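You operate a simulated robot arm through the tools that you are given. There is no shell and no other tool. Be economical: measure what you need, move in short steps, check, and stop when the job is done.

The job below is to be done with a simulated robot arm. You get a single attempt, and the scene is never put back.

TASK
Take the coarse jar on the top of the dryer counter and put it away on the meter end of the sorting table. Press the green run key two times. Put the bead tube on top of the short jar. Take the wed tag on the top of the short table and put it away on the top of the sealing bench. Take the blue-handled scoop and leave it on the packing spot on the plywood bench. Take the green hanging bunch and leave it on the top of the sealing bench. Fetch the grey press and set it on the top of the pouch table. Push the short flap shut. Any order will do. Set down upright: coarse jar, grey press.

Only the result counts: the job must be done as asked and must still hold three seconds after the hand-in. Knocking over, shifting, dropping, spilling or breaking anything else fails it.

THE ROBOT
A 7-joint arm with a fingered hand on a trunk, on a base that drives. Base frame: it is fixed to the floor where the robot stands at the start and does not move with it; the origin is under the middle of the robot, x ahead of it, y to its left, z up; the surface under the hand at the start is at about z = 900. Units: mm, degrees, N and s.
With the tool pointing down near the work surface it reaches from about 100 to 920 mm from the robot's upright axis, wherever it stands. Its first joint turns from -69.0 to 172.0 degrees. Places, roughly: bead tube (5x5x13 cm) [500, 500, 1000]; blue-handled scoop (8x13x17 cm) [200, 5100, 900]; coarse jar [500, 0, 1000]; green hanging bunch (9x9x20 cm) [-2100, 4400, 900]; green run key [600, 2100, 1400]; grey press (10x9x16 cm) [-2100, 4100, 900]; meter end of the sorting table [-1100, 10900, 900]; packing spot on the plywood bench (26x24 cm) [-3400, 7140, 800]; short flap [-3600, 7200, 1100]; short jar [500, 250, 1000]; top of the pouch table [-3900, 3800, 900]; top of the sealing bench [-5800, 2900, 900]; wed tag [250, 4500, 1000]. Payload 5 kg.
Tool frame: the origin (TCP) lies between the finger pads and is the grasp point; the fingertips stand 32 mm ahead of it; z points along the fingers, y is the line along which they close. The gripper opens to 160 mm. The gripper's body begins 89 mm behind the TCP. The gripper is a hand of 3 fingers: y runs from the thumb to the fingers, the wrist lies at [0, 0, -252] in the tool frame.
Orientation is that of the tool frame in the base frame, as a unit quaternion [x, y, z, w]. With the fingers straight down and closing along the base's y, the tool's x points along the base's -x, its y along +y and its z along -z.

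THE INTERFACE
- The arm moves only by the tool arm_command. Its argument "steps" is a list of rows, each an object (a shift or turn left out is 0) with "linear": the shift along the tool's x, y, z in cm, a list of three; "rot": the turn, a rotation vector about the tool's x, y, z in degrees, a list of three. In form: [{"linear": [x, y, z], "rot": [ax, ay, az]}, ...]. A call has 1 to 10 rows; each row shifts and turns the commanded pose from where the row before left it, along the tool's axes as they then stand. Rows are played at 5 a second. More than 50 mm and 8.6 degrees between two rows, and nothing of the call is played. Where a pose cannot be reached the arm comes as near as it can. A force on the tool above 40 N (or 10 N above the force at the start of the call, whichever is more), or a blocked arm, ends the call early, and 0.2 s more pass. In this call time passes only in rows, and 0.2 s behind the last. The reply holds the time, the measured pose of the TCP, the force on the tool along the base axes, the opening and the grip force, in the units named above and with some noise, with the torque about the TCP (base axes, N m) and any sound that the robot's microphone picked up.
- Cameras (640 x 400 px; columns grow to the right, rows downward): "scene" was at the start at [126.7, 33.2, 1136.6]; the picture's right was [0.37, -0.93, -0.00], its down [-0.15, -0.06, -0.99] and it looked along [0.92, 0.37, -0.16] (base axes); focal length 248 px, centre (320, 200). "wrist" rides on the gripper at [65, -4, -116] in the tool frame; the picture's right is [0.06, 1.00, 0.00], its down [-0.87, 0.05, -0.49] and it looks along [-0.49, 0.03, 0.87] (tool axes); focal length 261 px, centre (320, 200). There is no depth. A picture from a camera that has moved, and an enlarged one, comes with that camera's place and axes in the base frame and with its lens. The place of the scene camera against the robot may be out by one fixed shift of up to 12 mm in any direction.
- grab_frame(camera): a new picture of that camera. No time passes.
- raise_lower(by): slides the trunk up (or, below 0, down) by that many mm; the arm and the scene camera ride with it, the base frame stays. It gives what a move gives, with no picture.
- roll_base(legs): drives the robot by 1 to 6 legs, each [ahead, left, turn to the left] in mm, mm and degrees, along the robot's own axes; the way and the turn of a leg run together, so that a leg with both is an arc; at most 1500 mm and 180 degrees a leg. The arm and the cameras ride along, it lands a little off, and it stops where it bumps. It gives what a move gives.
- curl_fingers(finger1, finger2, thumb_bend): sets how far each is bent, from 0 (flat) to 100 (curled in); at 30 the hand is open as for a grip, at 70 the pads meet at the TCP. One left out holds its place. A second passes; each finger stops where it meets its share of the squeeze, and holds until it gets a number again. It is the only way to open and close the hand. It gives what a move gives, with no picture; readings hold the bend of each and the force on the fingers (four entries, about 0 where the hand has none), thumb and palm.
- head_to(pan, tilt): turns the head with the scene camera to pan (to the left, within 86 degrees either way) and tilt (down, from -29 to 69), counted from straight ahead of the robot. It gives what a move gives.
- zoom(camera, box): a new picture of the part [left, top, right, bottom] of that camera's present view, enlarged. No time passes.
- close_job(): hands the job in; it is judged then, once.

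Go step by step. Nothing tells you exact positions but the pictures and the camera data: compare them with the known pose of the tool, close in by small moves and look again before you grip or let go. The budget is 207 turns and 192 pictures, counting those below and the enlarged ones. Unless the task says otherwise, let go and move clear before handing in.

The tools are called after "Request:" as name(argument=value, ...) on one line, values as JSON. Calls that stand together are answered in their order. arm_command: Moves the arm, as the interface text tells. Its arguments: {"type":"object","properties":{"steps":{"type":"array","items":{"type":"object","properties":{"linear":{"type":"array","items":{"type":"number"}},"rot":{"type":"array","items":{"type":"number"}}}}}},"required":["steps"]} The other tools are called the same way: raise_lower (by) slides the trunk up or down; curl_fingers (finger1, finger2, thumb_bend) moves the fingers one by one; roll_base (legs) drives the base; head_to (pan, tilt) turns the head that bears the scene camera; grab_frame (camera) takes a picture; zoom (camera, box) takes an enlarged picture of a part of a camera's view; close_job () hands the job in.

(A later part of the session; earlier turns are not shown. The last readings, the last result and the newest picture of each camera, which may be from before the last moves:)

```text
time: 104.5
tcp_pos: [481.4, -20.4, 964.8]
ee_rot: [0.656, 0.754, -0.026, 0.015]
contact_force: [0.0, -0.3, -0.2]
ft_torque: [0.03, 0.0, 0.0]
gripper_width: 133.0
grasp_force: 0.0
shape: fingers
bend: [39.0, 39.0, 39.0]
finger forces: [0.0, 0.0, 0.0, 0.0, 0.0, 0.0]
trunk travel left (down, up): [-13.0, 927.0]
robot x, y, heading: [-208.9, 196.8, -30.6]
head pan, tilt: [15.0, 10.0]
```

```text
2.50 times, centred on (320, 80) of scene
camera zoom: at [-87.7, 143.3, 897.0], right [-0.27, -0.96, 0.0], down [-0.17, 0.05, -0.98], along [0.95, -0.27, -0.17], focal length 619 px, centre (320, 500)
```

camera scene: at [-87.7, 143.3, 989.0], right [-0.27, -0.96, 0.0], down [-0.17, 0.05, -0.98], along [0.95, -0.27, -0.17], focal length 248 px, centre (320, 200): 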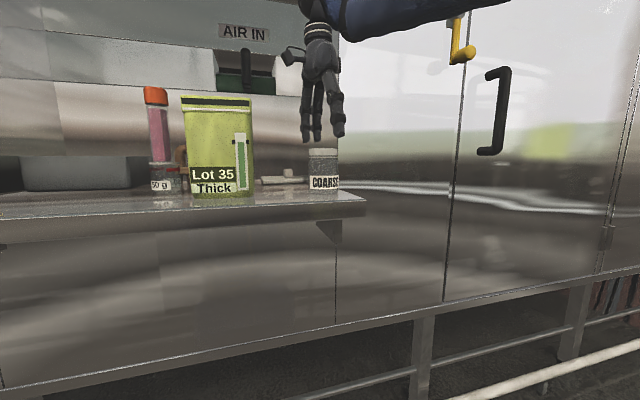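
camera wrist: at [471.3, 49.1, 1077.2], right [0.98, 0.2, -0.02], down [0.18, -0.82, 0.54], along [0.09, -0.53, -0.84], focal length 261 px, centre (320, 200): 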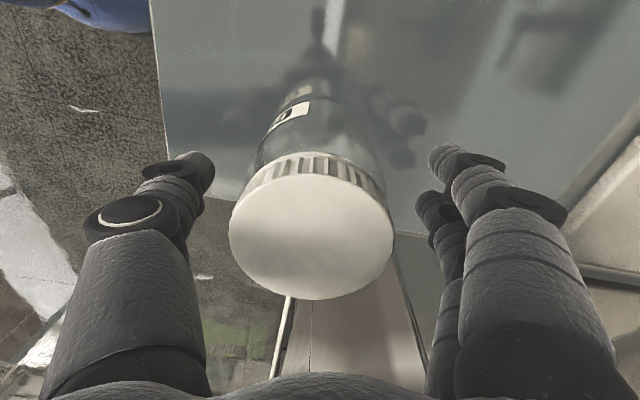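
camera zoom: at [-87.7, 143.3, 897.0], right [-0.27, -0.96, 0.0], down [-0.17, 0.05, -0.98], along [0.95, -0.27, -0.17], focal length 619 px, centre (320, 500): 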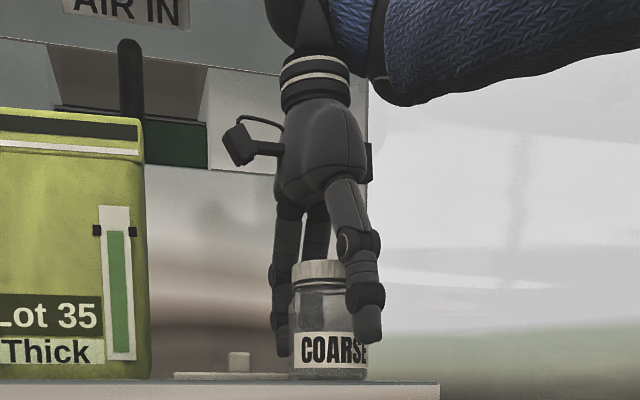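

Fingers straddle the jar well. I close firmly.

Request:
curl_fingers(finger1=66, finger2=66, thumb_bend=66)

Request:
grab_frame(camera="wrist")

```text
time: 105.5
tcp_pos: [483.3, -21.6, 964.5]
ee_rot: [0.656, 0.754, -0.026, 0.016]
contact_force: [0.5, 0.5, -0.7]
ft_torque: [0.02, 0.02, 0.0]
gripper_width: 72.2
grasp_force: 21.8
shape: fingers
bend: [54.0, 55.0, 59.0]
finger forces: [11.0, 10.7, 0.0, 0.0, 21.6, 0.1]
trunk travel left (down, up): [-13.0, 927.0]
robot x, y, heading: [-212.8, 196.0, -30.5]
head pan, tilt: [15.0, 10.0]
```

```text
126 pictures are left
camera wrist: at [471.5, 49.0, 1076.8], right [0.98, 0.2, -0.02], down [0.18, -0.82, 0.54], along [0.09, -0.53, -0.84], focal length 261 px, centre (320, 200)
```

wrist: 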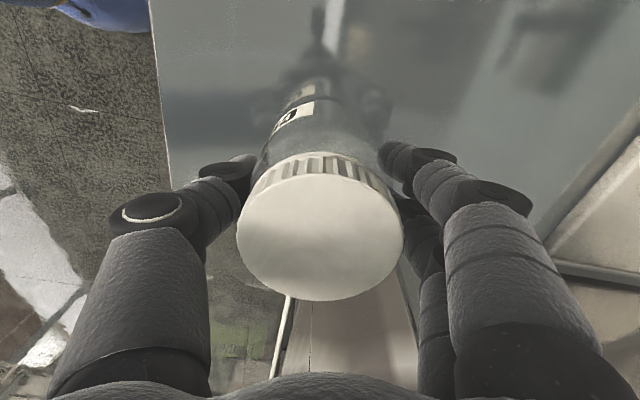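

Held at 22 N. I squeeze slightly more, lift and back out of the bay.

Request:
curl_fingers(finger1=72, finger2=72, thumb_bend=72)

Request:
raise_lower(by=100)

Request:
roll_base(legs=[[-343, -206, 0]])

Request:
grab_frame(camera="scene")

```text
time: 106.5
tcp_pos: [482.9, -19.9, 965.2]
ee_rot: [0.655, 0.755, -0.026, 0.015]
contact_force: [0.1, -0.3, 0.5]
ft_torque: [0.0, -0.06, 0.01]
gripper_width: 71.9
grasp_force: 25.0
shape: fingers
bend: [52.0, 53.0, 62.0]
finger forces: [12.3, 12.3, 0.0, 0.0, 25.0, 0.0]
trunk travel left (down, up): [-13.0, 927.0]
robot x, y, heading: [-210.1, 191.2, -30.7]
head pan, tilt: [15.0, 10.0]
```

```text
time: 107.8
tcp_pos: [483.3, -19.8, 1064.5]
ee_rot: [0.656, 0.754, -0.026, 0.015]
contact_force: [0.2, 0.0, -1.2]
ft_torque: [0.0, -0.02, -0.05]
gripper_width: 71.8
grasp_force: 24.9
shape: fingers
bend: [52.0, 53.0, 62.0]
finger forces: [12.4, 12.6, 0.0, 0.0, 24.5, 0.0]
trunk travel left (down, up): [-113.0, 827.0]
robot x, y, heading: [-209.9, 196.0, -30.7]
head pan, tilt: [15.0, 10.0]
```

```text
time: 110.3
tcp_pos: [91.6, -18.4, 1065.5]
ee_rot: [0.653, 0.757, -0.026, 0.015]
contact_force: [0.0, 0.6, -1.2]
ft_torque: [-0.01, 0.01, 0.0]
gripper_width: 72.0
grasp_force: 25.0
shape: fingers
bend: [52.0, 53.0, 62.0]
finger forces: [12.4, 12.5, 0.1, 0.0, 24.4, 0.1]
trunk travel left (down, up): [-113.0, 827.0]
robot x, y, heading: [-603.9, 191.9, -30.5]
head pan, tilt: [15.0, 10.0]
```

```text
125 pictures are left
camera scene: at [-479.5, 142.1, 996.9], right [-0.27, -0.96, 0.0], down [-0.17, 0.05, -0.98], along [0.95, -0.26, -0.17], focal length 248 px, centre (320, 200)
```

scene: 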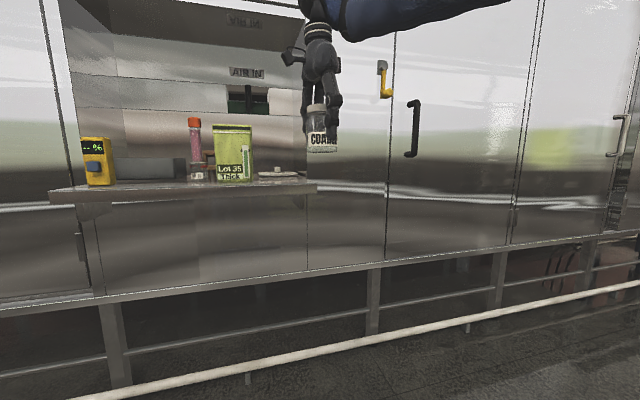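

The jar is safely out. I turn to face +y (north) and look for a free lane.

Request:
roll_base(legs=[[0, 0, 120.5]])

Request:
raise_lower(by=200)

Request:
head_to(pan=0, tilt=8)

Request:
grab_frame(camera="scene")

```text
time: 115.7
tcp_pos: [-766.7, 899.8, 1064.5]
ee_rot: [-0.329, 0.944, 0.001, 0.03]
contact_force: [-0.4, -0.2, -1.0]
ft_torque: [-0.01, 0.01, -0.03]
gripper_width: 71.2
grasp_force: 23.0
shape: fingers
bend: [52.0, 53.0, 63.0]
finger forces: [11.8, 11.8, 0.0, 0.1, 23.3, 0.1]
trunk travel left (down, up): [-113.0, 827.0]
robot x, y, heading: [-605.0, 190.5, 89.8]
head pan, tilt: [15.0, 10.0]
```

```text
time: 117.9
tcp_pos: [-768.8, 900.4, 1264.2]
ee_rot: [-0.328, 0.944, 0.0, 0.031]
contact_force: [0.3, 0.1, -1.3]
ft_torque: [0.0, -0.03, 0.02]
gripper_width: 71.1
grasp_force: 23.4
shape: fingers
bend: [52.0, 53.0, 63.0]
finger forces: [11.8, 12.0, 0.0, 0.0, 23.2, 0.1]
trunk travel left (down, up): [-313.0, 627.0]
robot x, y, heading: [-603.6, 191.5, 89.7]
head pan, tilt: [15.0, 10.0]
```

```text
time: 118.7
tcp_pos: [-768.2, 899.6, 1264.3]
ee_rot: [-0.329, 0.944, 0.001, 0.031]
contact_force: [0.7, 0.2, -0.9]
ft_torque: [0.02, -0.04, -0.01]
gripper_width: 71.4
grasp_force: 24.1
shape: fingers
bend: [52.0, 53.0, 63.0]
finger forces: [11.8, 11.8, 0.0, 0.0, 23.2, 0.0]
trunk travel left (down, up): [-313.0, 627.0]
robot x, y, heading: [-601.3, 189.7, 89.6]
head pan, tilt: [0.0, 8.0]
```

```text
124 pictures are left
camera scene: at [-611.8, 335.3, 1200.1], right [1.0, 0.0, 0.0], down [0.0, -0.14, -0.99], along [0.0, 0.99, -0.14], focal length 248 px, centre (320, 200)
```

scene: 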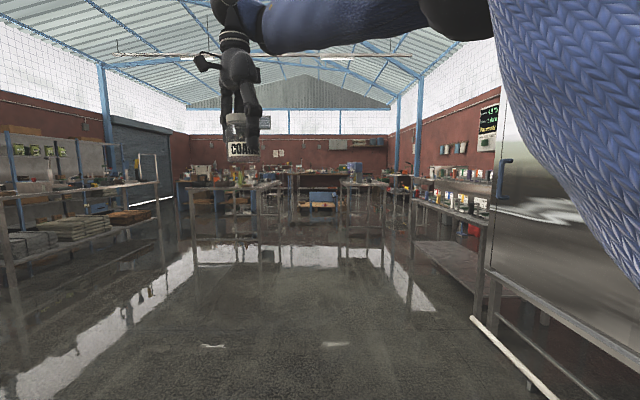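

Request:
zoom(camera="scene", box=[170, 130, 490, 280])

Request:
roll_base(legs=[[1500, 0, 0]])

Request:
grab_frame(camera="scene")

```text
2.00 times, centred on (330, 205) of scene
camera zoom: at [-611.8, 335.3, 1200.1], right [1.0, 0.0, 0.0], down [0.0, -0.14, -0.99], along [0.0, 0.99, -0.14], focal length 496 px, centre (300, 190)
```

zoom: 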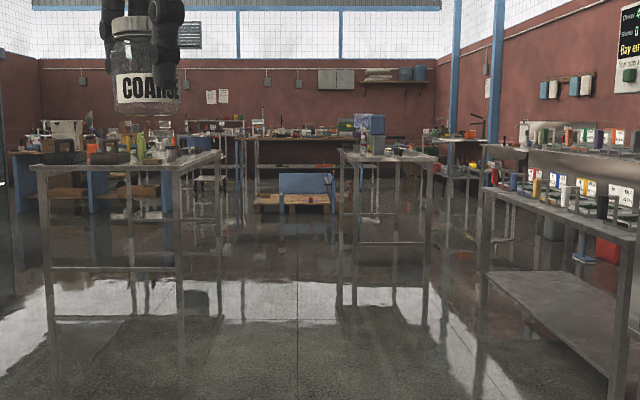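

```text
time: 126.0
tcp_pos: [-738.6, 2380.7, 1265.3]
ee_rot: [-0.323, 0.946, 0.001, 0.03]
contact_force: [-1.0, 0.4, -1.9]
ft_torque: [-0.01, 0.03, -0.01]
gripper_width: 71.4
grasp_force: 23.4
shape: fingers
bend: [52.0, 53.0, 63.0]
finger forces: [11.9, 11.9, 0.0, 0.0, 23.2, 0.1]
trunk travel left (down, up): [-313.0, 627.0]
robot x, y, heading: [-584.6, 1675.1, 88.7]
head pan, tilt: [0.0, 8.0]
```

```text
122 pictures are left
camera scene: at [-591.7, 1813.9, 1200.1], right [1.0, -0.02, 0.0], down [0.0, -0.14, -0.99], along [0.02, 0.99, -0.14], focal length 248 px, centre (320, 200)
```

scene: 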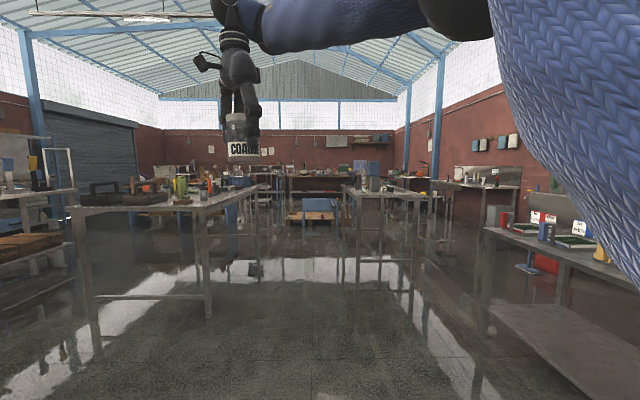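

The lane between the left table (edge x≈-1450) and the right one (x≈-190) is about 1.2 m wide. I go along x≈-820.

Request:
roll_base(legs=[[0, 230, 1.3], [1450, 0, 0], [1450, 0, 0]])

Request:
grab_frame(camera="scene")

```text
time: 141.3
tcp_pos: [-937.0, 5281.0, 1264.5]
ee_rot: [-0.319, 0.947, 0.0, 0.03]
contact_force: [0.3, 0.6, -1.6]
ft_torque: [0.01, 0.03, -0.02]
gripper_width: 71.2
grasp_force: 23.5
shape: fingers
bend: [52.0, 53.0, 63.0]
finger forces: [12.0, 12.0, 0.0, 0.0, 23.3, 0.0]
trunk travel left (down, up): [-313.0, 627.0]
robot x, y, heading: [-787.2, 4571.3, 88.3]
head pan, tilt: [0.0, 8.0]
```

```text
121 pictures are left
camera scene: at [-793.0, 4712.8, 1200.1], right [1.0, -0.03, 0.0], down [0.0, -0.14, -0.99], along [0.03, 0.99, -0.14], focal length 248 px, centre (320, 200)
```

scene: 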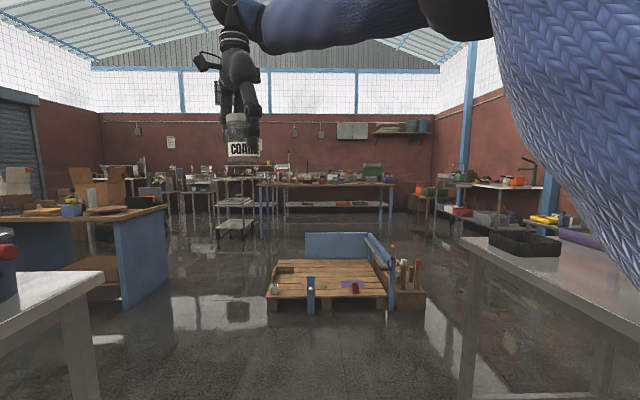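

Request:
zoom(camera="scene", box=[120, 120, 440, 270])

Request:
zoom(camera="scene", box=[360, 120, 600, 270])

```text
2.00 times, centred on (280, 195) of scene
camera zoom: at [-793.0, 4712.8, 1200.1], right [1.0, -0.03, 0.0], down [0.0, -0.14, -0.99], along [0.03, 0.99, -0.14], focal length 496 px, centre (400, 210)
```

zoom: 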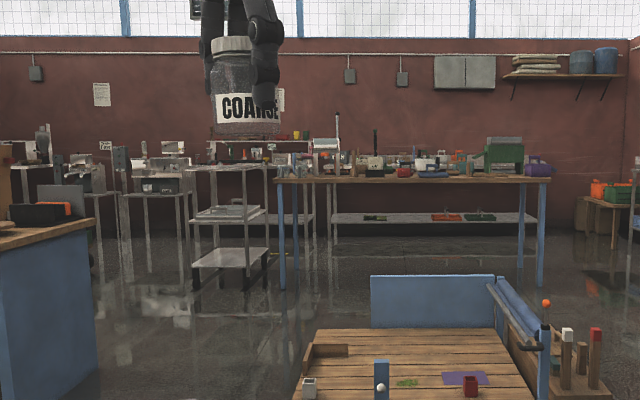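

```text
2.67 times, centred on (480, 195) of scene
camera zoom: at [-793.0, 4712.8, 1200.1], right [1.0, -0.03, 0.0], down [0.0, -0.14, -0.99], along [0.03, 0.99, -0.14], focal length 661 px, centre (-107, 213)
```

zoom: 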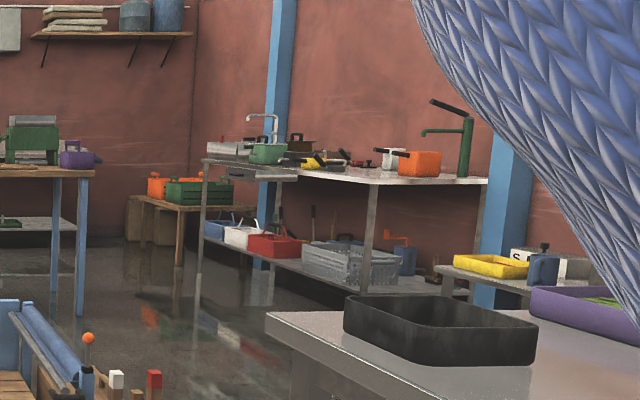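

The lane ahead is blocked by a low pallet with a blue board (x≈-1220..215, y≈6800-8000). I go left around it: forward to y≈6000, left to x≈-1790.

Request:
roll_base(legs=[[1400, 0, 1.7], [0, 980, 0]])

Request:
grab_frame(camera="scene")

```text
time: 153.0
tcp_pos: [-1933.3, 6669.9, 1265.9]
ee_rot: [-0.33, 0.943, 0.0, 0.03]
contact_force: [1.3, -0.2, -0.9]
ft_torque: [-0.04, 0.01, -0.01]
gripper_width: 71.0
grasp_force: 24.3
shape: fingers
bend: [52.0, 53.0, 63.0]
finger forces: [11.8, 11.9, 0.0, 0.0, 23.4, 0.1]
trunk travel left (down, up): [-313.0, 627.0]
robot x, y, heading: [-1767.6, 5966.7, 90.0]
head pan, tilt: [0.0, 8.0]
```

```text
118 pictures are left
camera scene: at [-1775.6, 6104.8, 1200.1], right [1.0, 0.0, 0.0], down [0.0, -0.14, -0.99], along [0.0, 0.99, -0.14], focal length 248 px, centre (320, 200)
```

scene: 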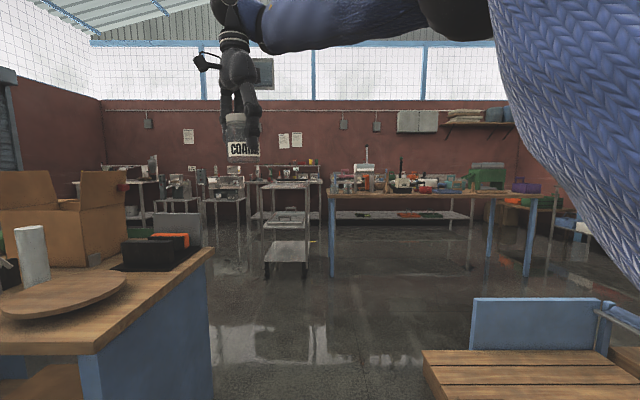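

Request:
zoom(camera="scene", box=[120, 140, 360, 290])

Request:
zoom(camera="scene", box=[300, 140, 560, 290])

```text
2.67 times, centred on (240, 215) of scene
camera zoom: at [-1775.6, 6104.8, 1200.1], right [1.0, 0.0, 0.0], down [0.0, -0.14, -0.99], along [0.0, 0.99, -0.14], focal length 661 px, centre (533, 160)
```

zoom: 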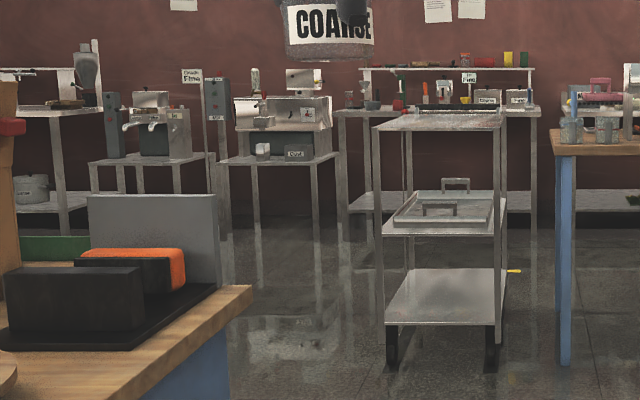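

```text
2.46 times, centred on (430, 215) of scene
camera zoom: at [-1775.6, 6104.8, 1200.1], right [1.0, 0.0, 0.0], down [0.0, -0.14, -0.99], along [0.0, 0.99, -0.14], focal length 610 px, centre (49, 163)
```

zoom: 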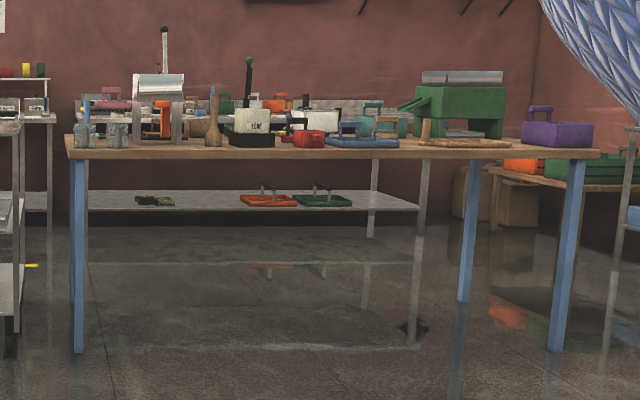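

The destination lies behind the wooden table; the way there is left around the trolley. I raise the trunk for safety and view, and drive to about (-2820, 7870).

Request:
raise_lower(by=250)

Request:
roll_base(legs=[[1450, 0, 0], [430, 0, 0], [0, 1050, 0]])

Request:
head_to(pan=-15, tilt=15)

Request:
grab_frame(camera="scene")

```text
time: 155.6
tcp_pos: [-1933.0, 6669.3, 1515.5]
ee_rot: [-0.331, 0.943, -0.001, 0.03]
contact_force: [-1.0, -0.3, -1.7]
ft_torque: [-0.01, 0.0, 0.0]
gripper_width: 71.1
grasp_force: 23.3
shape: fingers
bend: [52.0, 53.0, 63.0]
finger forces: [11.9, 12.1, 0.0, 0.0, 23.3, 0.0]
trunk travel left (down, up): [-563.0, 377.0]
robot x, y, heading: [-1764.3, 5964.1, 89.8]
head pan, tilt: [0.0, 8.0]
```

```text
time: 169.9
tcp_pos: [-2954.3, 8552.2, 1515.9]
ee_rot: [-0.327, 0.945, 0.001, 0.03]
contact_force: [0.2, -1.0, -1.0]
ft_torque: [-0.03, -0.03, 0.0]
gripper_width: 71.3
grasp_force: 23.6
shape: fingers
bend: [52.0, 53.0, 63.0]
finger forces: [12.0, 12.1, 0.1, 0.0, 23.4, 0.0]
trunk travel left (down, up): [-563.0, 377.0]
robot x, y, heading: [-2794.9, 7845.0, 89.5]
head pan, tilt: [0.0, 8.0]
```

```text
time: 170.7
tcp_pos: [-2953.7, 8553.0, 1514.7]
ee_rot: [-0.327, 0.945, 0.0, 0.03]
contact_force: [-0.6, -0.5, -2.0]
ft_torque: [0.03, -0.01, 0.0]
gripper_width: 71.2
grasp_force: 23.7
shape: fingers
bend: [52.0, 53.0, 63.0]
finger forces: [12.0, 12.1, 0.1, 0.0, 23.2, 0.0]
trunk travel left (down, up): [-563.0, 377.0]
robot x, y, heading: [-2790.1, 7845.8, 89.4]
head pan, tilt: [-15.0, 15.0]
```

```text
115 pictures are left
camera scene: at [-2777.2, 7984.6, 1438.7], right [0.96, -0.27, 0.0], down [-0.07, -0.25, -0.97], along [0.26, 0.93, -0.26], focal length 248 px, centre (320, 200)
```

scene: 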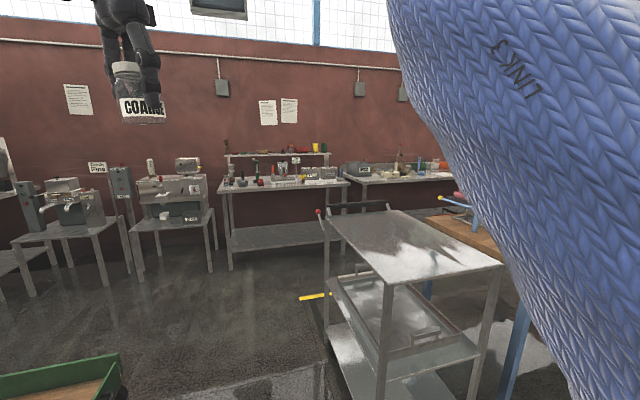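

The sorting table with the small meter is the right-hand steel table against the back wall; the channel in front of it is open. I go past the trolley on its left, then right along the channel.

Request:
roll_base(legs=[[0, 125, 0.5], [1450, 0, 0], [550, 0, 0], [0, -1300, 0]])

Request:
head_to(pan=0, tilt=25)

Request:
grab_frame(camera="scene")

Request:
grab_frame(camera="wrist")

```text
time: 187.6
tcp_pos: [-1785.2, 10529.6, 1514.3]
ee_rot: [-0.328, 0.944, 0.001, 0.031]
contact_force: [-0.4, 0.1, -0.7]
ft_torque: [-0.05, 0.0, -0.01]
gripper_width: 71.1
grasp_force: 23.4
shape: fingers
bend: [52.0, 53.0, 63.0]
finger forces: [12.0, 12.0, 0.0, 0.1, 23.3, 0.1]
trunk travel left (down, up): [-563.0, 377.0]
robot x, y, heading: [-1621.0, 9825.3, 89.9]
head pan, tilt: [-15.0, 15.0]
```

```text
time: 188.4
tcp_pos: [-1786.2, 10530.0, 1514.1]
ee_rot: [-0.329, 0.944, 0.001, 0.03]
contact_force: [-0.6, 0.5, -1.0]
ft_torque: [-0.02, -0.02, -0.01]
gripper_width: 71.1
grasp_force: 23.6
shape: fingers
bend: [52.0, 53.0, 63.0]
finger forces: [12.0, 12.1, 0.0, 0.0, 23.3, 0.0]
trunk travel left (down, up): [-563.0, 377.0]
robot x, y, heading: [-1617.3, 9820.8, 89.7]
head pan, tilt: [0.0, 25.0]
```

```text
114 pictures are left
camera scene: at [-1629.3, 9965.3, 1422.5], right [1.0, -0.01, 0.0], down [0.0, -0.42, -0.91], along [0.0, 0.91, -0.42], focal length 248 px, centre (320, 200)
```

scene: 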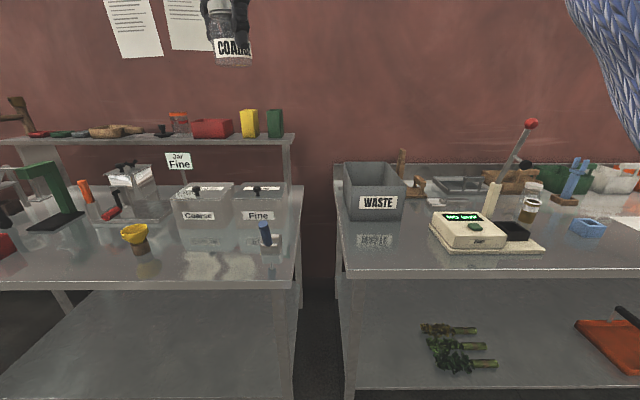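

```text
113 pictures are left
camera wrist: at [-1839.4, 10482.8, 1626.8], right [-0.67, 0.74, -0.02], down [0.62, 0.57, 0.54], along [0.41, 0.35, -0.84], focal length 261 px, centre (320, 200)
```

wrist: 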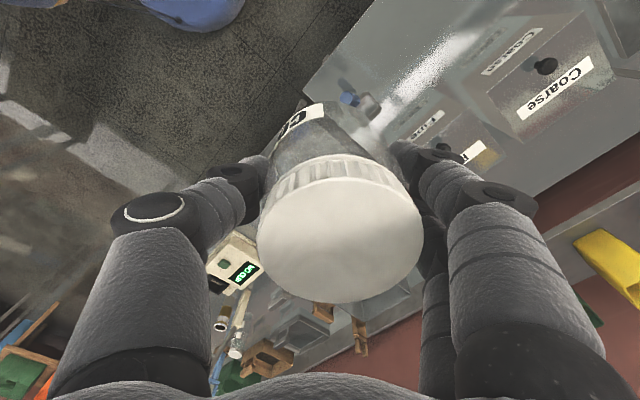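

The right-hand table carries the meter and a WASTE bin; there is a free spot between them at about (-1310, 10730). I drive so the jar comes over it, then lower partly.

Request:
roll_base(legs=[[0, -472, 0], [200, 0, 0]])

Request:
raise_lower(by=-350)

Request:
head_to(pan=10, tilt=20)

Request:
grab_frame(camera="scene")

Request:
grab_frame(camera="wrist")

```text
time: 192.4
tcp_pos: [-1311.3, 10726.9, 1513.4]
ee_rot: [-0.326, 0.945, -0.001, 0.03]
contact_force: [0.1, -0.3, -1.4]
ft_torque: [-0.07, -0.01, 0.01]
gripper_width: 71.3
grasp_force: 23.9
shape: fingers
bend: [52.0, 53.0, 63.0]
finger forces: [12.1, 12.1, 0.1, 0.1, 23.3, 0.0]
trunk travel left (down, up): [-563.0, 377.0]
robot x, y, heading: [-1149.0, 10017.7, 89.3]
head pan, tilt: [0.0, 25.0]
```

```text
time: 195.8
tcp_pos: [-1311.7, 10723.7, 1164.6]
ee_rot: [-0.326, 0.945, 0.0, 0.031]
contact_force: [-0.7, 0.4, -1.2]
ft_torque: [-0.03, 0.0, 0.02]
gripper_width: 71.2
grasp_force: 23.6
shape: fingers
bend: [52.0, 53.0, 63.0]
finger forces: [11.9, 12.1, 0.0, 0.1, 23.3, 0.1]
trunk travel left (down, up): [-213.0, 727.0]
robot x, y, heading: [-1151.7, 10016.3, 89.6]
head pan, tilt: [0.0, 25.0]
```

```text
time: 196.5
tcp_pos: [-1311.7, 10724.6, 1163.8]
ee_rot: [-0.326, 0.945, 0.0, 0.031]
contact_force: [-0.1, 0.1, -2.1]
ft_torque: [-0.02, 0.01, 0.03]
gripper_width: 71.2
grasp_force: 23.9
shape: fingers
bend: [52.0, 53.0, 63.0]
finger forces: [12.1, 12.1, 0.0, 0.0, 23.3, 0.1]
trunk travel left (down, up): [-213.0, 727.0]
robot x, y, heading: [-1149.9, 10019.0, 89.3]
head pan, tilt: [10.0, 20.0]
```

```text
112 pictures are left
camera scene: at [-1174.6, 10158.2, 1080.5], right [0.99, 0.16, 0.0], down [0.06, -0.34, -0.94], along [-0.15, 0.93, -0.34], focal length 248 px, centre (320, 200)
```

scene: 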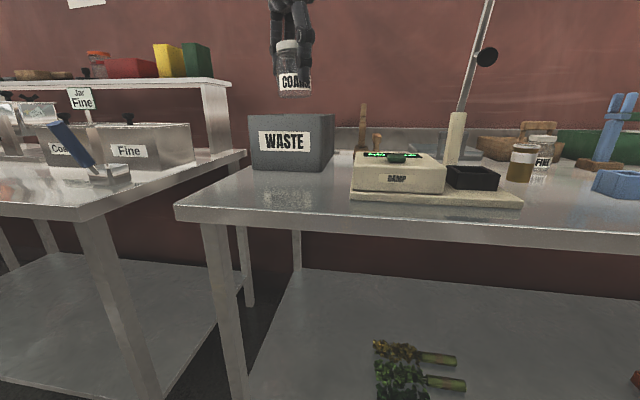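

```text
111 pictures are left
camera wrist: at [-1364.7, 10677.7, 1276.5], right [-0.66, 0.75, -0.02], down [0.62, 0.57, 0.54], along [0.42, 0.34, -0.84], focal length 261 px, centre (320, 200)
```

wrist: 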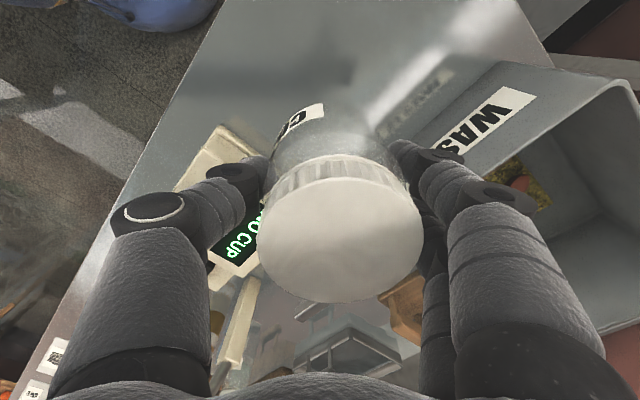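

The spot is clear: bin front at y≈10910, meter left edge at x≈-1186. I lower most of the way.

Request:
raise_lower(by=-180)

Request:
zoom(camera="scene", box=[160, 0, 480, 200])

Request:
grab_frame(camera="wrist")

```text
time: 198.5
tcp_pos: [-1311.1, 10724.5, 985.8]
ee_rot: [-0.326, 0.945, 0.0, 0.03]
contact_force: [0.1, -1.3, -1.0]
ft_torque: [0.0, -0.01, 0.0]
gripper_width: 71.3
grasp_force: 23.7
shape: fingers
bend: [52.0, 53.0, 63.0]
finger forces: [11.9, 12.1, 0.1, 0.0, 23.4, 0.1]
trunk travel left (down, up): [-33.0, 907.0]
robot x, y, heading: [-1147.8, 10016.8, 89.2]
head pan, tilt: [10.0, 20.0]
```

```text
2.00 times, centred on (320, 100) of scene
camera zoom: at [-1174.6, 10158.1, 900.7], right [0.99, 0.16, 0.0], down [0.06, -0.34, -0.94], along [-0.15, 0.93, -0.34], focal length 496 px, centre (320, 400)
```

zoom: 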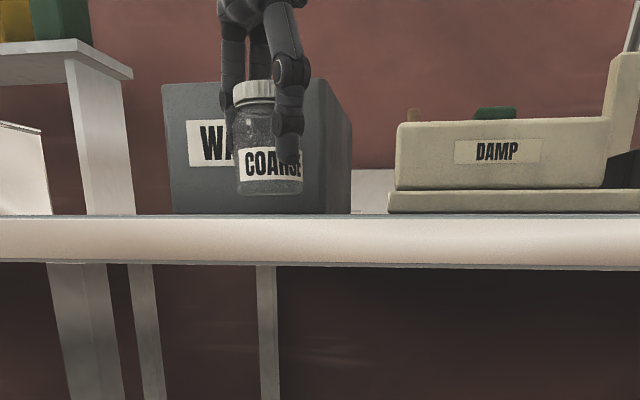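

```text
109 pictures are left
camera wrist: at [-1364.7, 10677.6, 1096.7], right [-0.66, 0.75, -0.02], down [0.62, 0.57, 0.54], along [0.42, 0.34, -0.84], focal length 261 px, centre (320, 200)
```

wrist: 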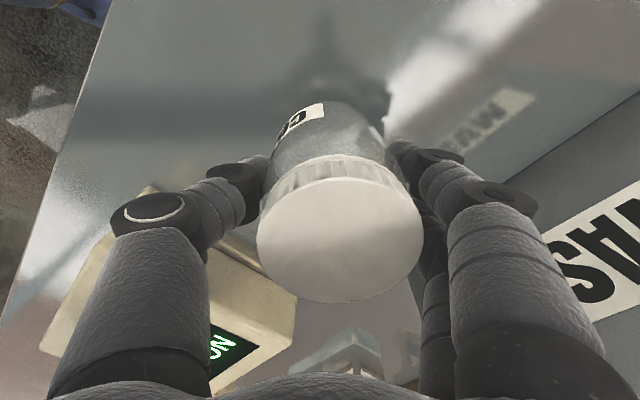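

Request:
raise_lower(by=-18)

Request:
raise_lower(by=-4)

Request:
zoom(camera="scene", box=[160, 0, 480, 200])

```text
time: 199.2
tcp_pos: [-1310.7, 10725.1, 966.3]
ee_rot: [-0.326, 0.945, 0.0, 0.03]
contact_force: [-0.2, -0.3, -0.6]
ft_torque: [0.0, -0.02, 0.0]
gripper_width: 71.4
grasp_force: 24.1
shape: fingers
bend: [52.0, 53.0, 63.0]
finger forces: [11.9, 12.1, 0.0, 0.0, 23.4, 0.0]
trunk travel left (down, up): [-15.0, 925.0]
robot x, y, heading: [-1152.0, 10018.4, 89.2]
head pan, tilt: [10.0, 20.0]
```

```text
time: 199.7
tcp_pos: [-1310.4, 10724.5, 963.4]
ee_rot: [-0.326, 0.945, 0.002, 0.03]
contact_force: [-0.3, 0.9, 12.1]
ft_torque: [0.47, 0.34, 0.01]
gripper_width: 71.1
grasp_force: 24.6
shape: fingers
bend: [52.0, 53.0, 63.0]
finger forces: [12.3, 12.6, 0.1, 0.0, 23.7, 0.0]
trunk travel left (down, up): [-11.0, 929.0]
robot x, y, heading: [-1147.7, 10017.1, 89.6]
head pan, tilt: [10.0, 20.0]
```

```text
2.00 times, centred on (320, 100) of scene
camera zoom: at [-1174.5, 10157.6, 878.9], right [0.99, 0.16, 0.0], down [0.06, -0.34, -0.94], along [-0.15, 0.93, -0.34], focal length 496 px, centre (320, 400)
```

zoom: 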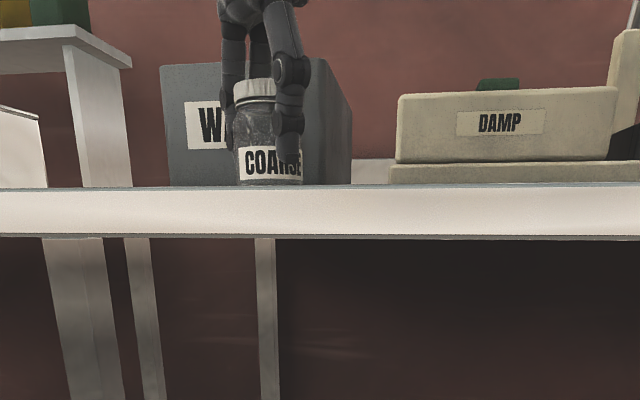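

Contact with the table. I open gradually, then fully, and raise.

Request:
curl_fingers(finger1=50, finger2=51, thumb_bend=57)

Request:
curl_fingers(finger1=39, finger2=39, thumb_bend=39)

Request:
grab_frame(camera="wrist")

```text
time: 200.7
tcp_pos: [-1311.5, 10724.8, 962.0]
ee_rot: [-0.326, 0.945, 0.0, 0.031]
contact_force: [-0.6, 0.1, -1.1]
ft_torque: [0.0, 0.01, 0.01]
gripper_width: 76.6
grasp_force: 0.6
shape: fingers
bend: [50.0, 50.0, 56.0]
finger forces: [0.3, 0.5, 0.0, 0.0, 0.6, 0.0]
trunk travel left (down, up): [-11.0, 929.0]
robot x, y, heading: [-1151.8, 10015.2, 89.1]
head pan, tilt: [10.0, 20.0]
```

```text
time: 201.7
tcp_pos: [-1310.0, 10724.4, 962.9]
ee_rot: [-0.325, 0.945, 0.001, 0.031]
contact_force: [-0.1, 0.5, 1.2]
ft_torque: [-0.05, 0.01, -0.02]
gripper_width: 131.4
grasp_force: 0.0
shape: fingers
bend: [39.0, 39.0, 39.0]
finger forces: [0.0, 0.0, 0.0, 0.0, 0.0, 0.1]
trunk travel left (down, up): [-11.0, 929.0]
robot x, y, heading: [-1147.9, 10016.0, 89.2]
head pan, tilt: [10.0, 20.0]
```

```text
107 pictures are left
camera wrist: at [-1364.6, 10677.6, 1074.6], right [-0.66, 0.75, -0.02], down [0.62, 0.57, 0.54], along [0.42, 0.34, -0.84], focal length 261 px, centre (320, 200)
```

wrist: 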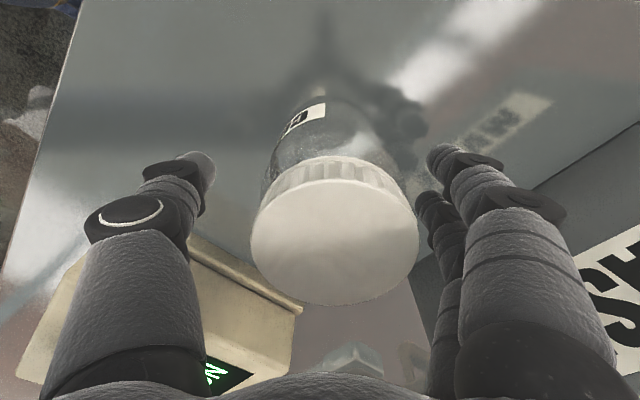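

The jar stands free. I raise, back out, and travel to the north side of the plywood bench to look at the box with the short flap, as that needs an empty hand.

Request:
raise_lower(by=300)

Request:
grab_frame(camera="scene")

Request:
roll_base(legs=[[-190, 0, 0], [0, 1480, 0.7], [0, 290, 0], [-1450, 0, 0], [-600, 0, 0]])

Request:
roll_base(legs=[[0, 0, 90], [0, 0, 90]])

Request:
head_to(pan=-15, tilt=15)

Request:
grab_frame(camera="scene")

```text
time: 204.7
tcp_pos: [-1310.1, 10724.7, 1262.2]
ee_rot: [-0.326, 0.945, 0.001, 0.03]
contact_force: [0.1, 0.5, -0.4]
ft_torque: [0.02, 0.02, -0.02]
gripper_width: 131.6
grasp_force: 0.1
shape: fingers
bend: [39.0, 39.0, 39.0]
finger forces: [0.0, 0.0, 0.1, 0.0, 0.0, 0.0]
trunk travel left (down, up): [-311.0, 629.0]
robot x, y, heading: [-1150.9, 10015.9, 89.4]
head pan, tilt: [10.0, 20.0]
```

```text
106 pictures are left
camera scene: at [-1174.6, 10158.3, 1178.5], right [0.99, 0.16, 0.0], down [0.06, -0.34, -0.94], along [-0.15, 0.93, -0.34], focal length 248 px, centre (320, 200)
```

scene: 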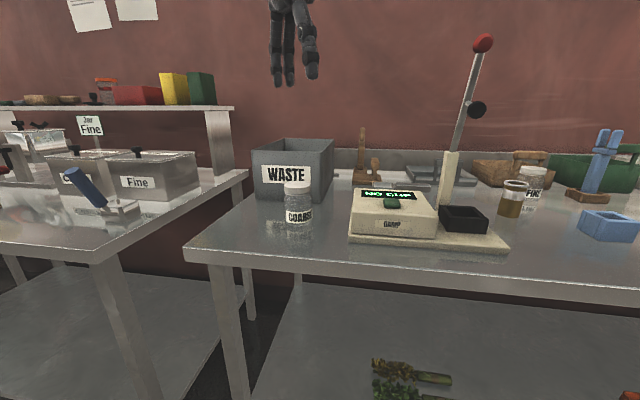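

```text
time: 224.8
tcp_pos: [-3066.0, 8434.7, 1263.8]
ee_rot: [-0.349, 0.937, 0.001, 0.029]
contact_force: [0.7, 0.2, 0.3]
ft_torque: [0.06, -0.02, -0.01]
gripper_width: 131.7
grasp_force: 0.2
shape: fingers
bend: [39.0, 39.0, 39.0]
finger forces: [0.0, 0.1, 0.0, 0.1, 0.0, 0.0]
trunk travel left (down, up): [-311.0, 629.0]
robot x, y, heading: [-2873.4, 7733.1, 92.2]
head pan, tilt: [10.0, 20.0]
```

```text
time: 232.8
tcp_pos: [-2685.6, 7033.6, 1262.6]
ee_rot: [0.939, 0.342, -0.03, 0.001]
contact_force: [0.2, 0.3, 0.1]
ft_torque: [-0.03, 0.0, 0.03]
gripper_width: 131.6
grasp_force: 0.1
shape: fingers
bend: [39.0, 39.0, 39.0]
finger forces: [0.0, 0.1, 0.1, 0.0, 0.0, 0.1]
trunk travel left (down, up): [-311.0, 629.0]
robot x, y, heading: [-2870.7, 7735.1, -88.7]
head pan, tilt: [10.0, 20.0]
```

```text
time: 233.7
tcp_pos: [-2686.9, 7033.8, 1262.4]
ee_rot: [0.939, 0.342, -0.031, 0.001]
contact_force: [0.0, 0.0, -0.2]
ft_torque: [0.02, -0.01, 0.01]
gripper_width: 131.9
grasp_force: 0.1
shape: fingers
bend: [39.0, 39.0, 39.0]
finger forces: [0.0, 0.0, 0.0, 0.1, 0.1, 0.0]
trunk travel left (down, up): [-311.0, 629.0]
robot x, y, heading: [-2870.5, 7736.7, -88.4]
head pan, tilt: [-15.0, 15.0]
```

```text
105 pictures are left
camera scene: at [-2902.5, 7593.6, 1186.7], right [-0.97, 0.24, 0.0], down [0.06, 0.25, -0.97], along [-0.23, -0.94, -0.26], focal length 248 px, centre (320, 200)
```

scene: 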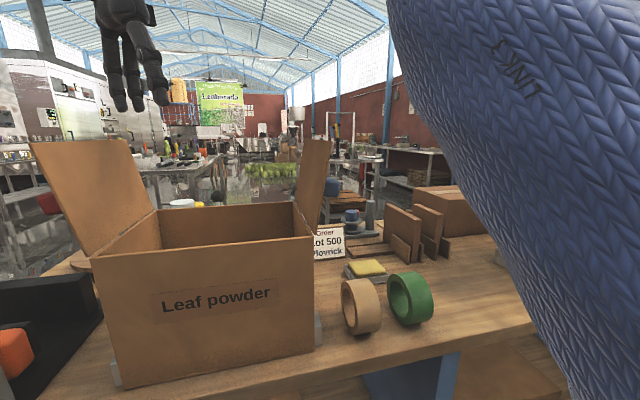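

This box is at x≈-2820; the flap named is at about (-3600, 7200), hidden behind my arm. I turn the head right.

Request:
head_to(pan=-60, tilt=15)

Request:
grab_frame(camera="scene")

```text
time: 234.8
tcp_pos: [-2686.0, 7033.2, 1263.0]
ee_rot: [0.939, 0.343, -0.03, 0.001]
contact_force: [0.4, -0.7, 0.5]
ft_torque: [-0.01, -0.01, -0.01]
gripper_width: 131.7
grasp_force: 0.1
shape: fingers
bend: [39.0, 39.0, 39.0]
finger forces: [0.1, 0.0, 0.1, 0.0, 0.1, 0.0]
trunk travel left (down, up): [-311.0, 629.0]
robot x, y, heading: [-2872.0, 7731.5, -88.3]
head pan, tilt: [-60.0, 15.0]
```

```text
104 pictures are left
camera scene: at [-2960.2, 7635.7, 1186.7], right [-0.52, 0.85, 0.0], down [0.22, 0.14, -0.97], along [-0.82, -0.5, -0.26], focal length 248 px, centre (320, 200)
```

scene: 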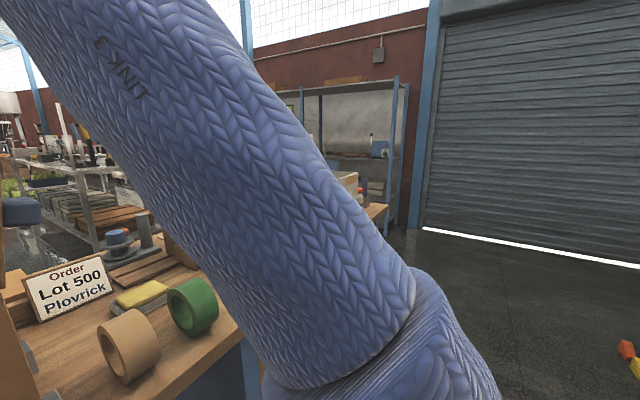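

Request:
raise_lower(by=200)

Request:
roll_base(legs=[[0, -550, 0]])

Request:
head_to(pan=-15, tilt=25)

Request:
grab_frame(camera="scene")

Request:
grab_frame(camera="wrist")

```text
time: 236.9
tcp_pos: [-2686.8, 7034.0, 1461.9]
ee_rot: [0.939, 0.342, -0.03, 0.001]
contact_force: [-0.8, -0.4, -0.2]
ft_torque: [0.02, -0.02, -0.04]
gripper_width: 131.7
grasp_force: 0.1
shape: fingers
bend: [39.0, 39.0, 39.0]
finger forces: [0.1, 0.0, 0.0, 0.0, 0.0, 0.0]
trunk travel left (down, up): [-511.0, 429.0]
robot x, y, heading: [-2870.6, 7738.5, -88.8]
head pan, tilt: [-60.0, 15.0]
```

```text
time: 240.1
tcp_pos: [-3231.2, 7021.5, 1462.4]
ee_rot: [0.939, 0.343, -0.03, 0.001]
contact_force: [-0.2, -1.2, 0.0]
ft_torque: [0.02, -0.03, 0.01]
gripper_width: 131.6
grasp_force: 0.0
shape: fingers
bend: [39.0, 39.0, 39.0]
finger forces: [0.1, 0.1, 0.0, 0.0, 0.0, 0.1]
trunk travel left (down, up): [-511.0, 429.0]
robot x, y, heading: [-3414.3, 7725.4, -88.9]
head pan, tilt: [-60.0, 15.0]
```

```text
time: 241.2
tcp_pos: [-3231.7, 7021.3, 1462.7]
ee_rot: [0.939, 0.342, -0.03, 0.001]
contact_force: [0.2, -0.3, -0.1]
ft_torque: [0.01, -0.01, 0.04]
gripper_width: 131.6
grasp_force: 0.1
shape: fingers
bend: [39.0, 39.0, 39.0]
finger forces: [0.0, 0.0, 0.1, 0.0, 0.1, 0.1]
trunk travel left (down, up): [-511.0, 429.0]
robot x, y, heading: [-3416.6, 7724.0, -88.5]
head pan, tilt: [-15.0, 25.0]
```

```text
103 pictures are left
camera scene: at [-3446.4, 7582.1, 1370.5], right [-0.97, 0.24, 0.0], down [0.1, 0.41, -0.91], along [-0.21, -0.88, -0.42], focal length 248 px, centre (320, 200)
```

scene: 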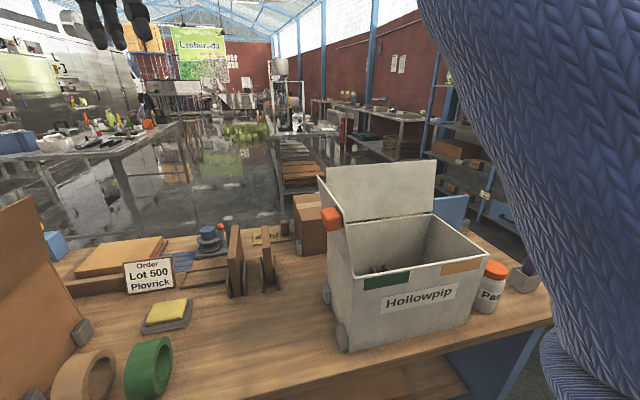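

```text
102 pictures are left
camera wrist: at [-3176.5, 7067.2, 1574.8], right [0.69, -0.72, -0.02], down [-0.6, -0.59, 0.54], along [-0.4, -0.36, -0.84], focal length 261 px, centre (320, 200)
```

wrist: 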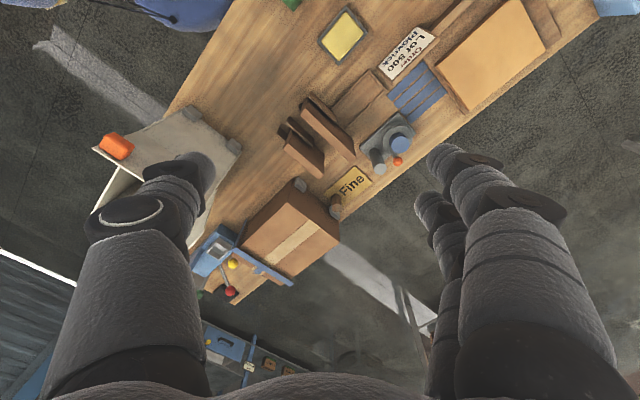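

Request:
zoom(camera="scene", box=[240, 140, 560, 380])

Request:
zoom(camera="wrist", box=[60, 60, 420, 320])

```text
1.67 times, centred on (400, 260) of scene
camera zoom: at [-3446.4, 7582.1, 1370.5], right [-0.97, 0.24, 0.0], down [0.1, 0.41, -0.91], along [-0.21, -0.88, -0.42], focal length 413 px, centre (187, 100)
```

zoom: 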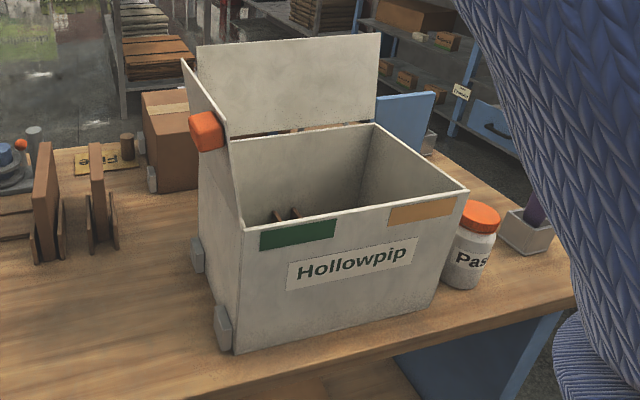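

```text
1.54 times, centred on (240, 190) of wrist
camera zoom: at [-3176.5, 7067.2, 1574.8], right [0.69, -0.72, -0.02], down [-0.6, -0.59, 0.54], along [-0.4, -0.36, -0.84], focal length 401 px, centre (443, 215)
```

zoom: 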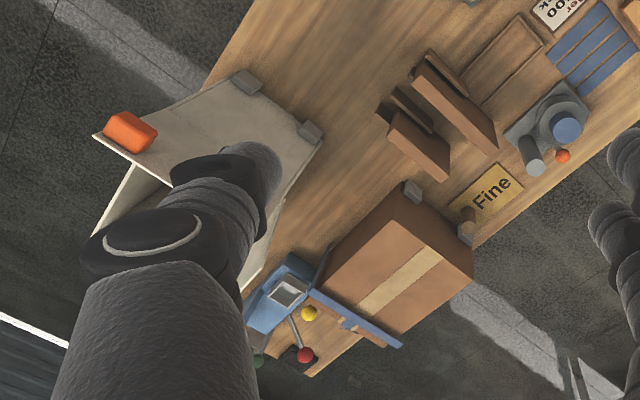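

The white carton "Hollowpip" has a short flap with an orange tab, hinged along its east rim (x≈-3597, z≈1031, y 7044–7233) and leaning slightly outward, top at z≈1165. I close the hand and bring it to the east of the flap.

Request:
curl_fingers(finger1=70, finger2=70, thumb_bend=70)

Request:
roll_base(legs=[[-146, -245, 0]])

Request:
raise_lower(by=-200)

Request:
head_to(pan=0, tilt=20)

Request:
grab_frame(camera="scene")

Request:
grab_frame(camera="wrist")

```text
time: 242.2
tcp_pos: [-3231.7, 7020.7, 1463.6]
ee_rot: [0.939, 0.343, -0.03, 0.002]
contact_force: [0.0, -0.3, -0.5]
ft_torque: [0.0, 0.0, -0.02]
gripper_width: 12.8
grasp_force: 0.0
shape: fingers
bend: [70.0, 70.0, 70.0]
finger forces: [0.0, 0.0, 0.0, 0.0, 0.1, 0.0]
trunk travel left (down, up): [-511.0, 429.0]
robot x, y, heading: [-3419.1, 7725.5, -88.8]
head pan, tilt: [-15.0, 25.0]
```

```text
time: 244.2
tcp_pos: [-3483.5, 7162.5, 1463.9]
ee_rot: [0.939, 0.342, -0.031, 0.001]
contact_force: [0.1, 0.4, 0.5]
ft_torque: [-0.03, -0.05, 0.0]
gripper_width: 12.6
grasp_force: 0.0
shape: fingers
bend: [70.0, 70.0, 70.0]
finger forces: [0.1, 0.1, 0.0, 0.0, 0.0, 0.0]
trunk travel left (down, up): [-511.0, 429.0]
robot x, y, heading: [-3665.0, 7865.0, -88.6]
head pan, tilt: [-15.0, 25.0]
```

```text
time: 246.4
tcp_pos: [-3483.0, 7162.5, 1263.3]
ee_rot: [0.939, 0.342, -0.029, 0.001]
contact_force: [-0.8, -0.1, -0.4]
ft_torque: [0.04, 0.02, 0.01]
gripper_width: 12.4
grasp_force: 0.1
shape: fingers
bend: [70.0, 70.0, 70.0]
finger forces: [0.0, 0.0, 0.0, 0.1, 0.0, 0.0]
trunk travel left (down, up): [-311.0, 629.0]
robot x, y, heading: [-3668.4, 7862.3, -88.8]
head pan, tilt: [-15.0, 25.0]
```

```text
time: 247.1
tcp_pos: [-3481.5, 7162.3, 1264.1]
ee_rot: [0.939, 0.342, -0.03, -0.001]
contact_force: [0.2, 0.6, -0.4]
ft_torque: [0.0, 0.03, 0.0]
gripper_width: 12.7
grasp_force: 0.1
shape: fingers
bend: [70.0, 70.0, 70.0]
finger forces: [0.0, 0.0, 0.0, 0.0, 0.0, 0.1]
trunk travel left (down, up): [-311.0, 629.0]
robot x, y, heading: [-3667.1, 7864.0, -88.5]
head pan, tilt: [0.0, 20.0]
```

```text
99 pictures are left
camera scene: at [-3673.7, 7719.3, 1178.6], right [-1.0, -0.02, 0.0], down [-0.01, 0.34, -0.94], along [0.02, -0.94, -0.34], focal length 248 px, centre (320, 200)
```

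scene: 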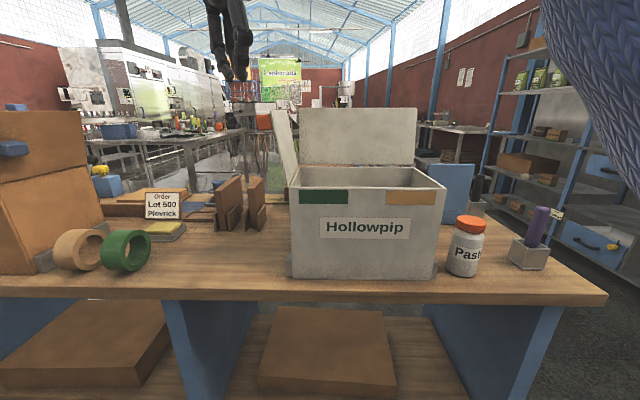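

```text
98 pictures are left
camera wrist: at [-3427.7, 7208.1, 1374.9], right [0.69, -0.72, -0.02], down [-0.6, -0.59, 0.54], along [-0.4, -0.36, -0.84], focal length 261 px, centre (320, 200)
```

wrist: 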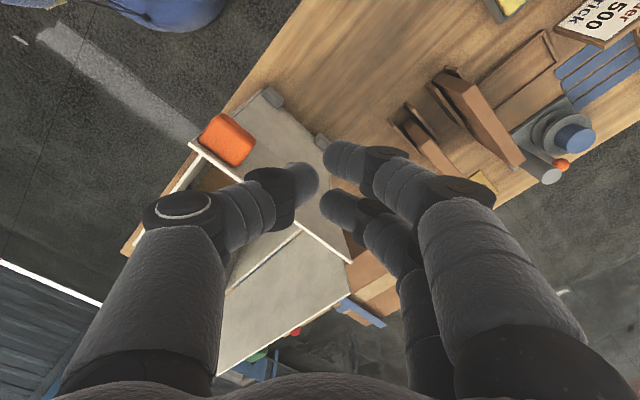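

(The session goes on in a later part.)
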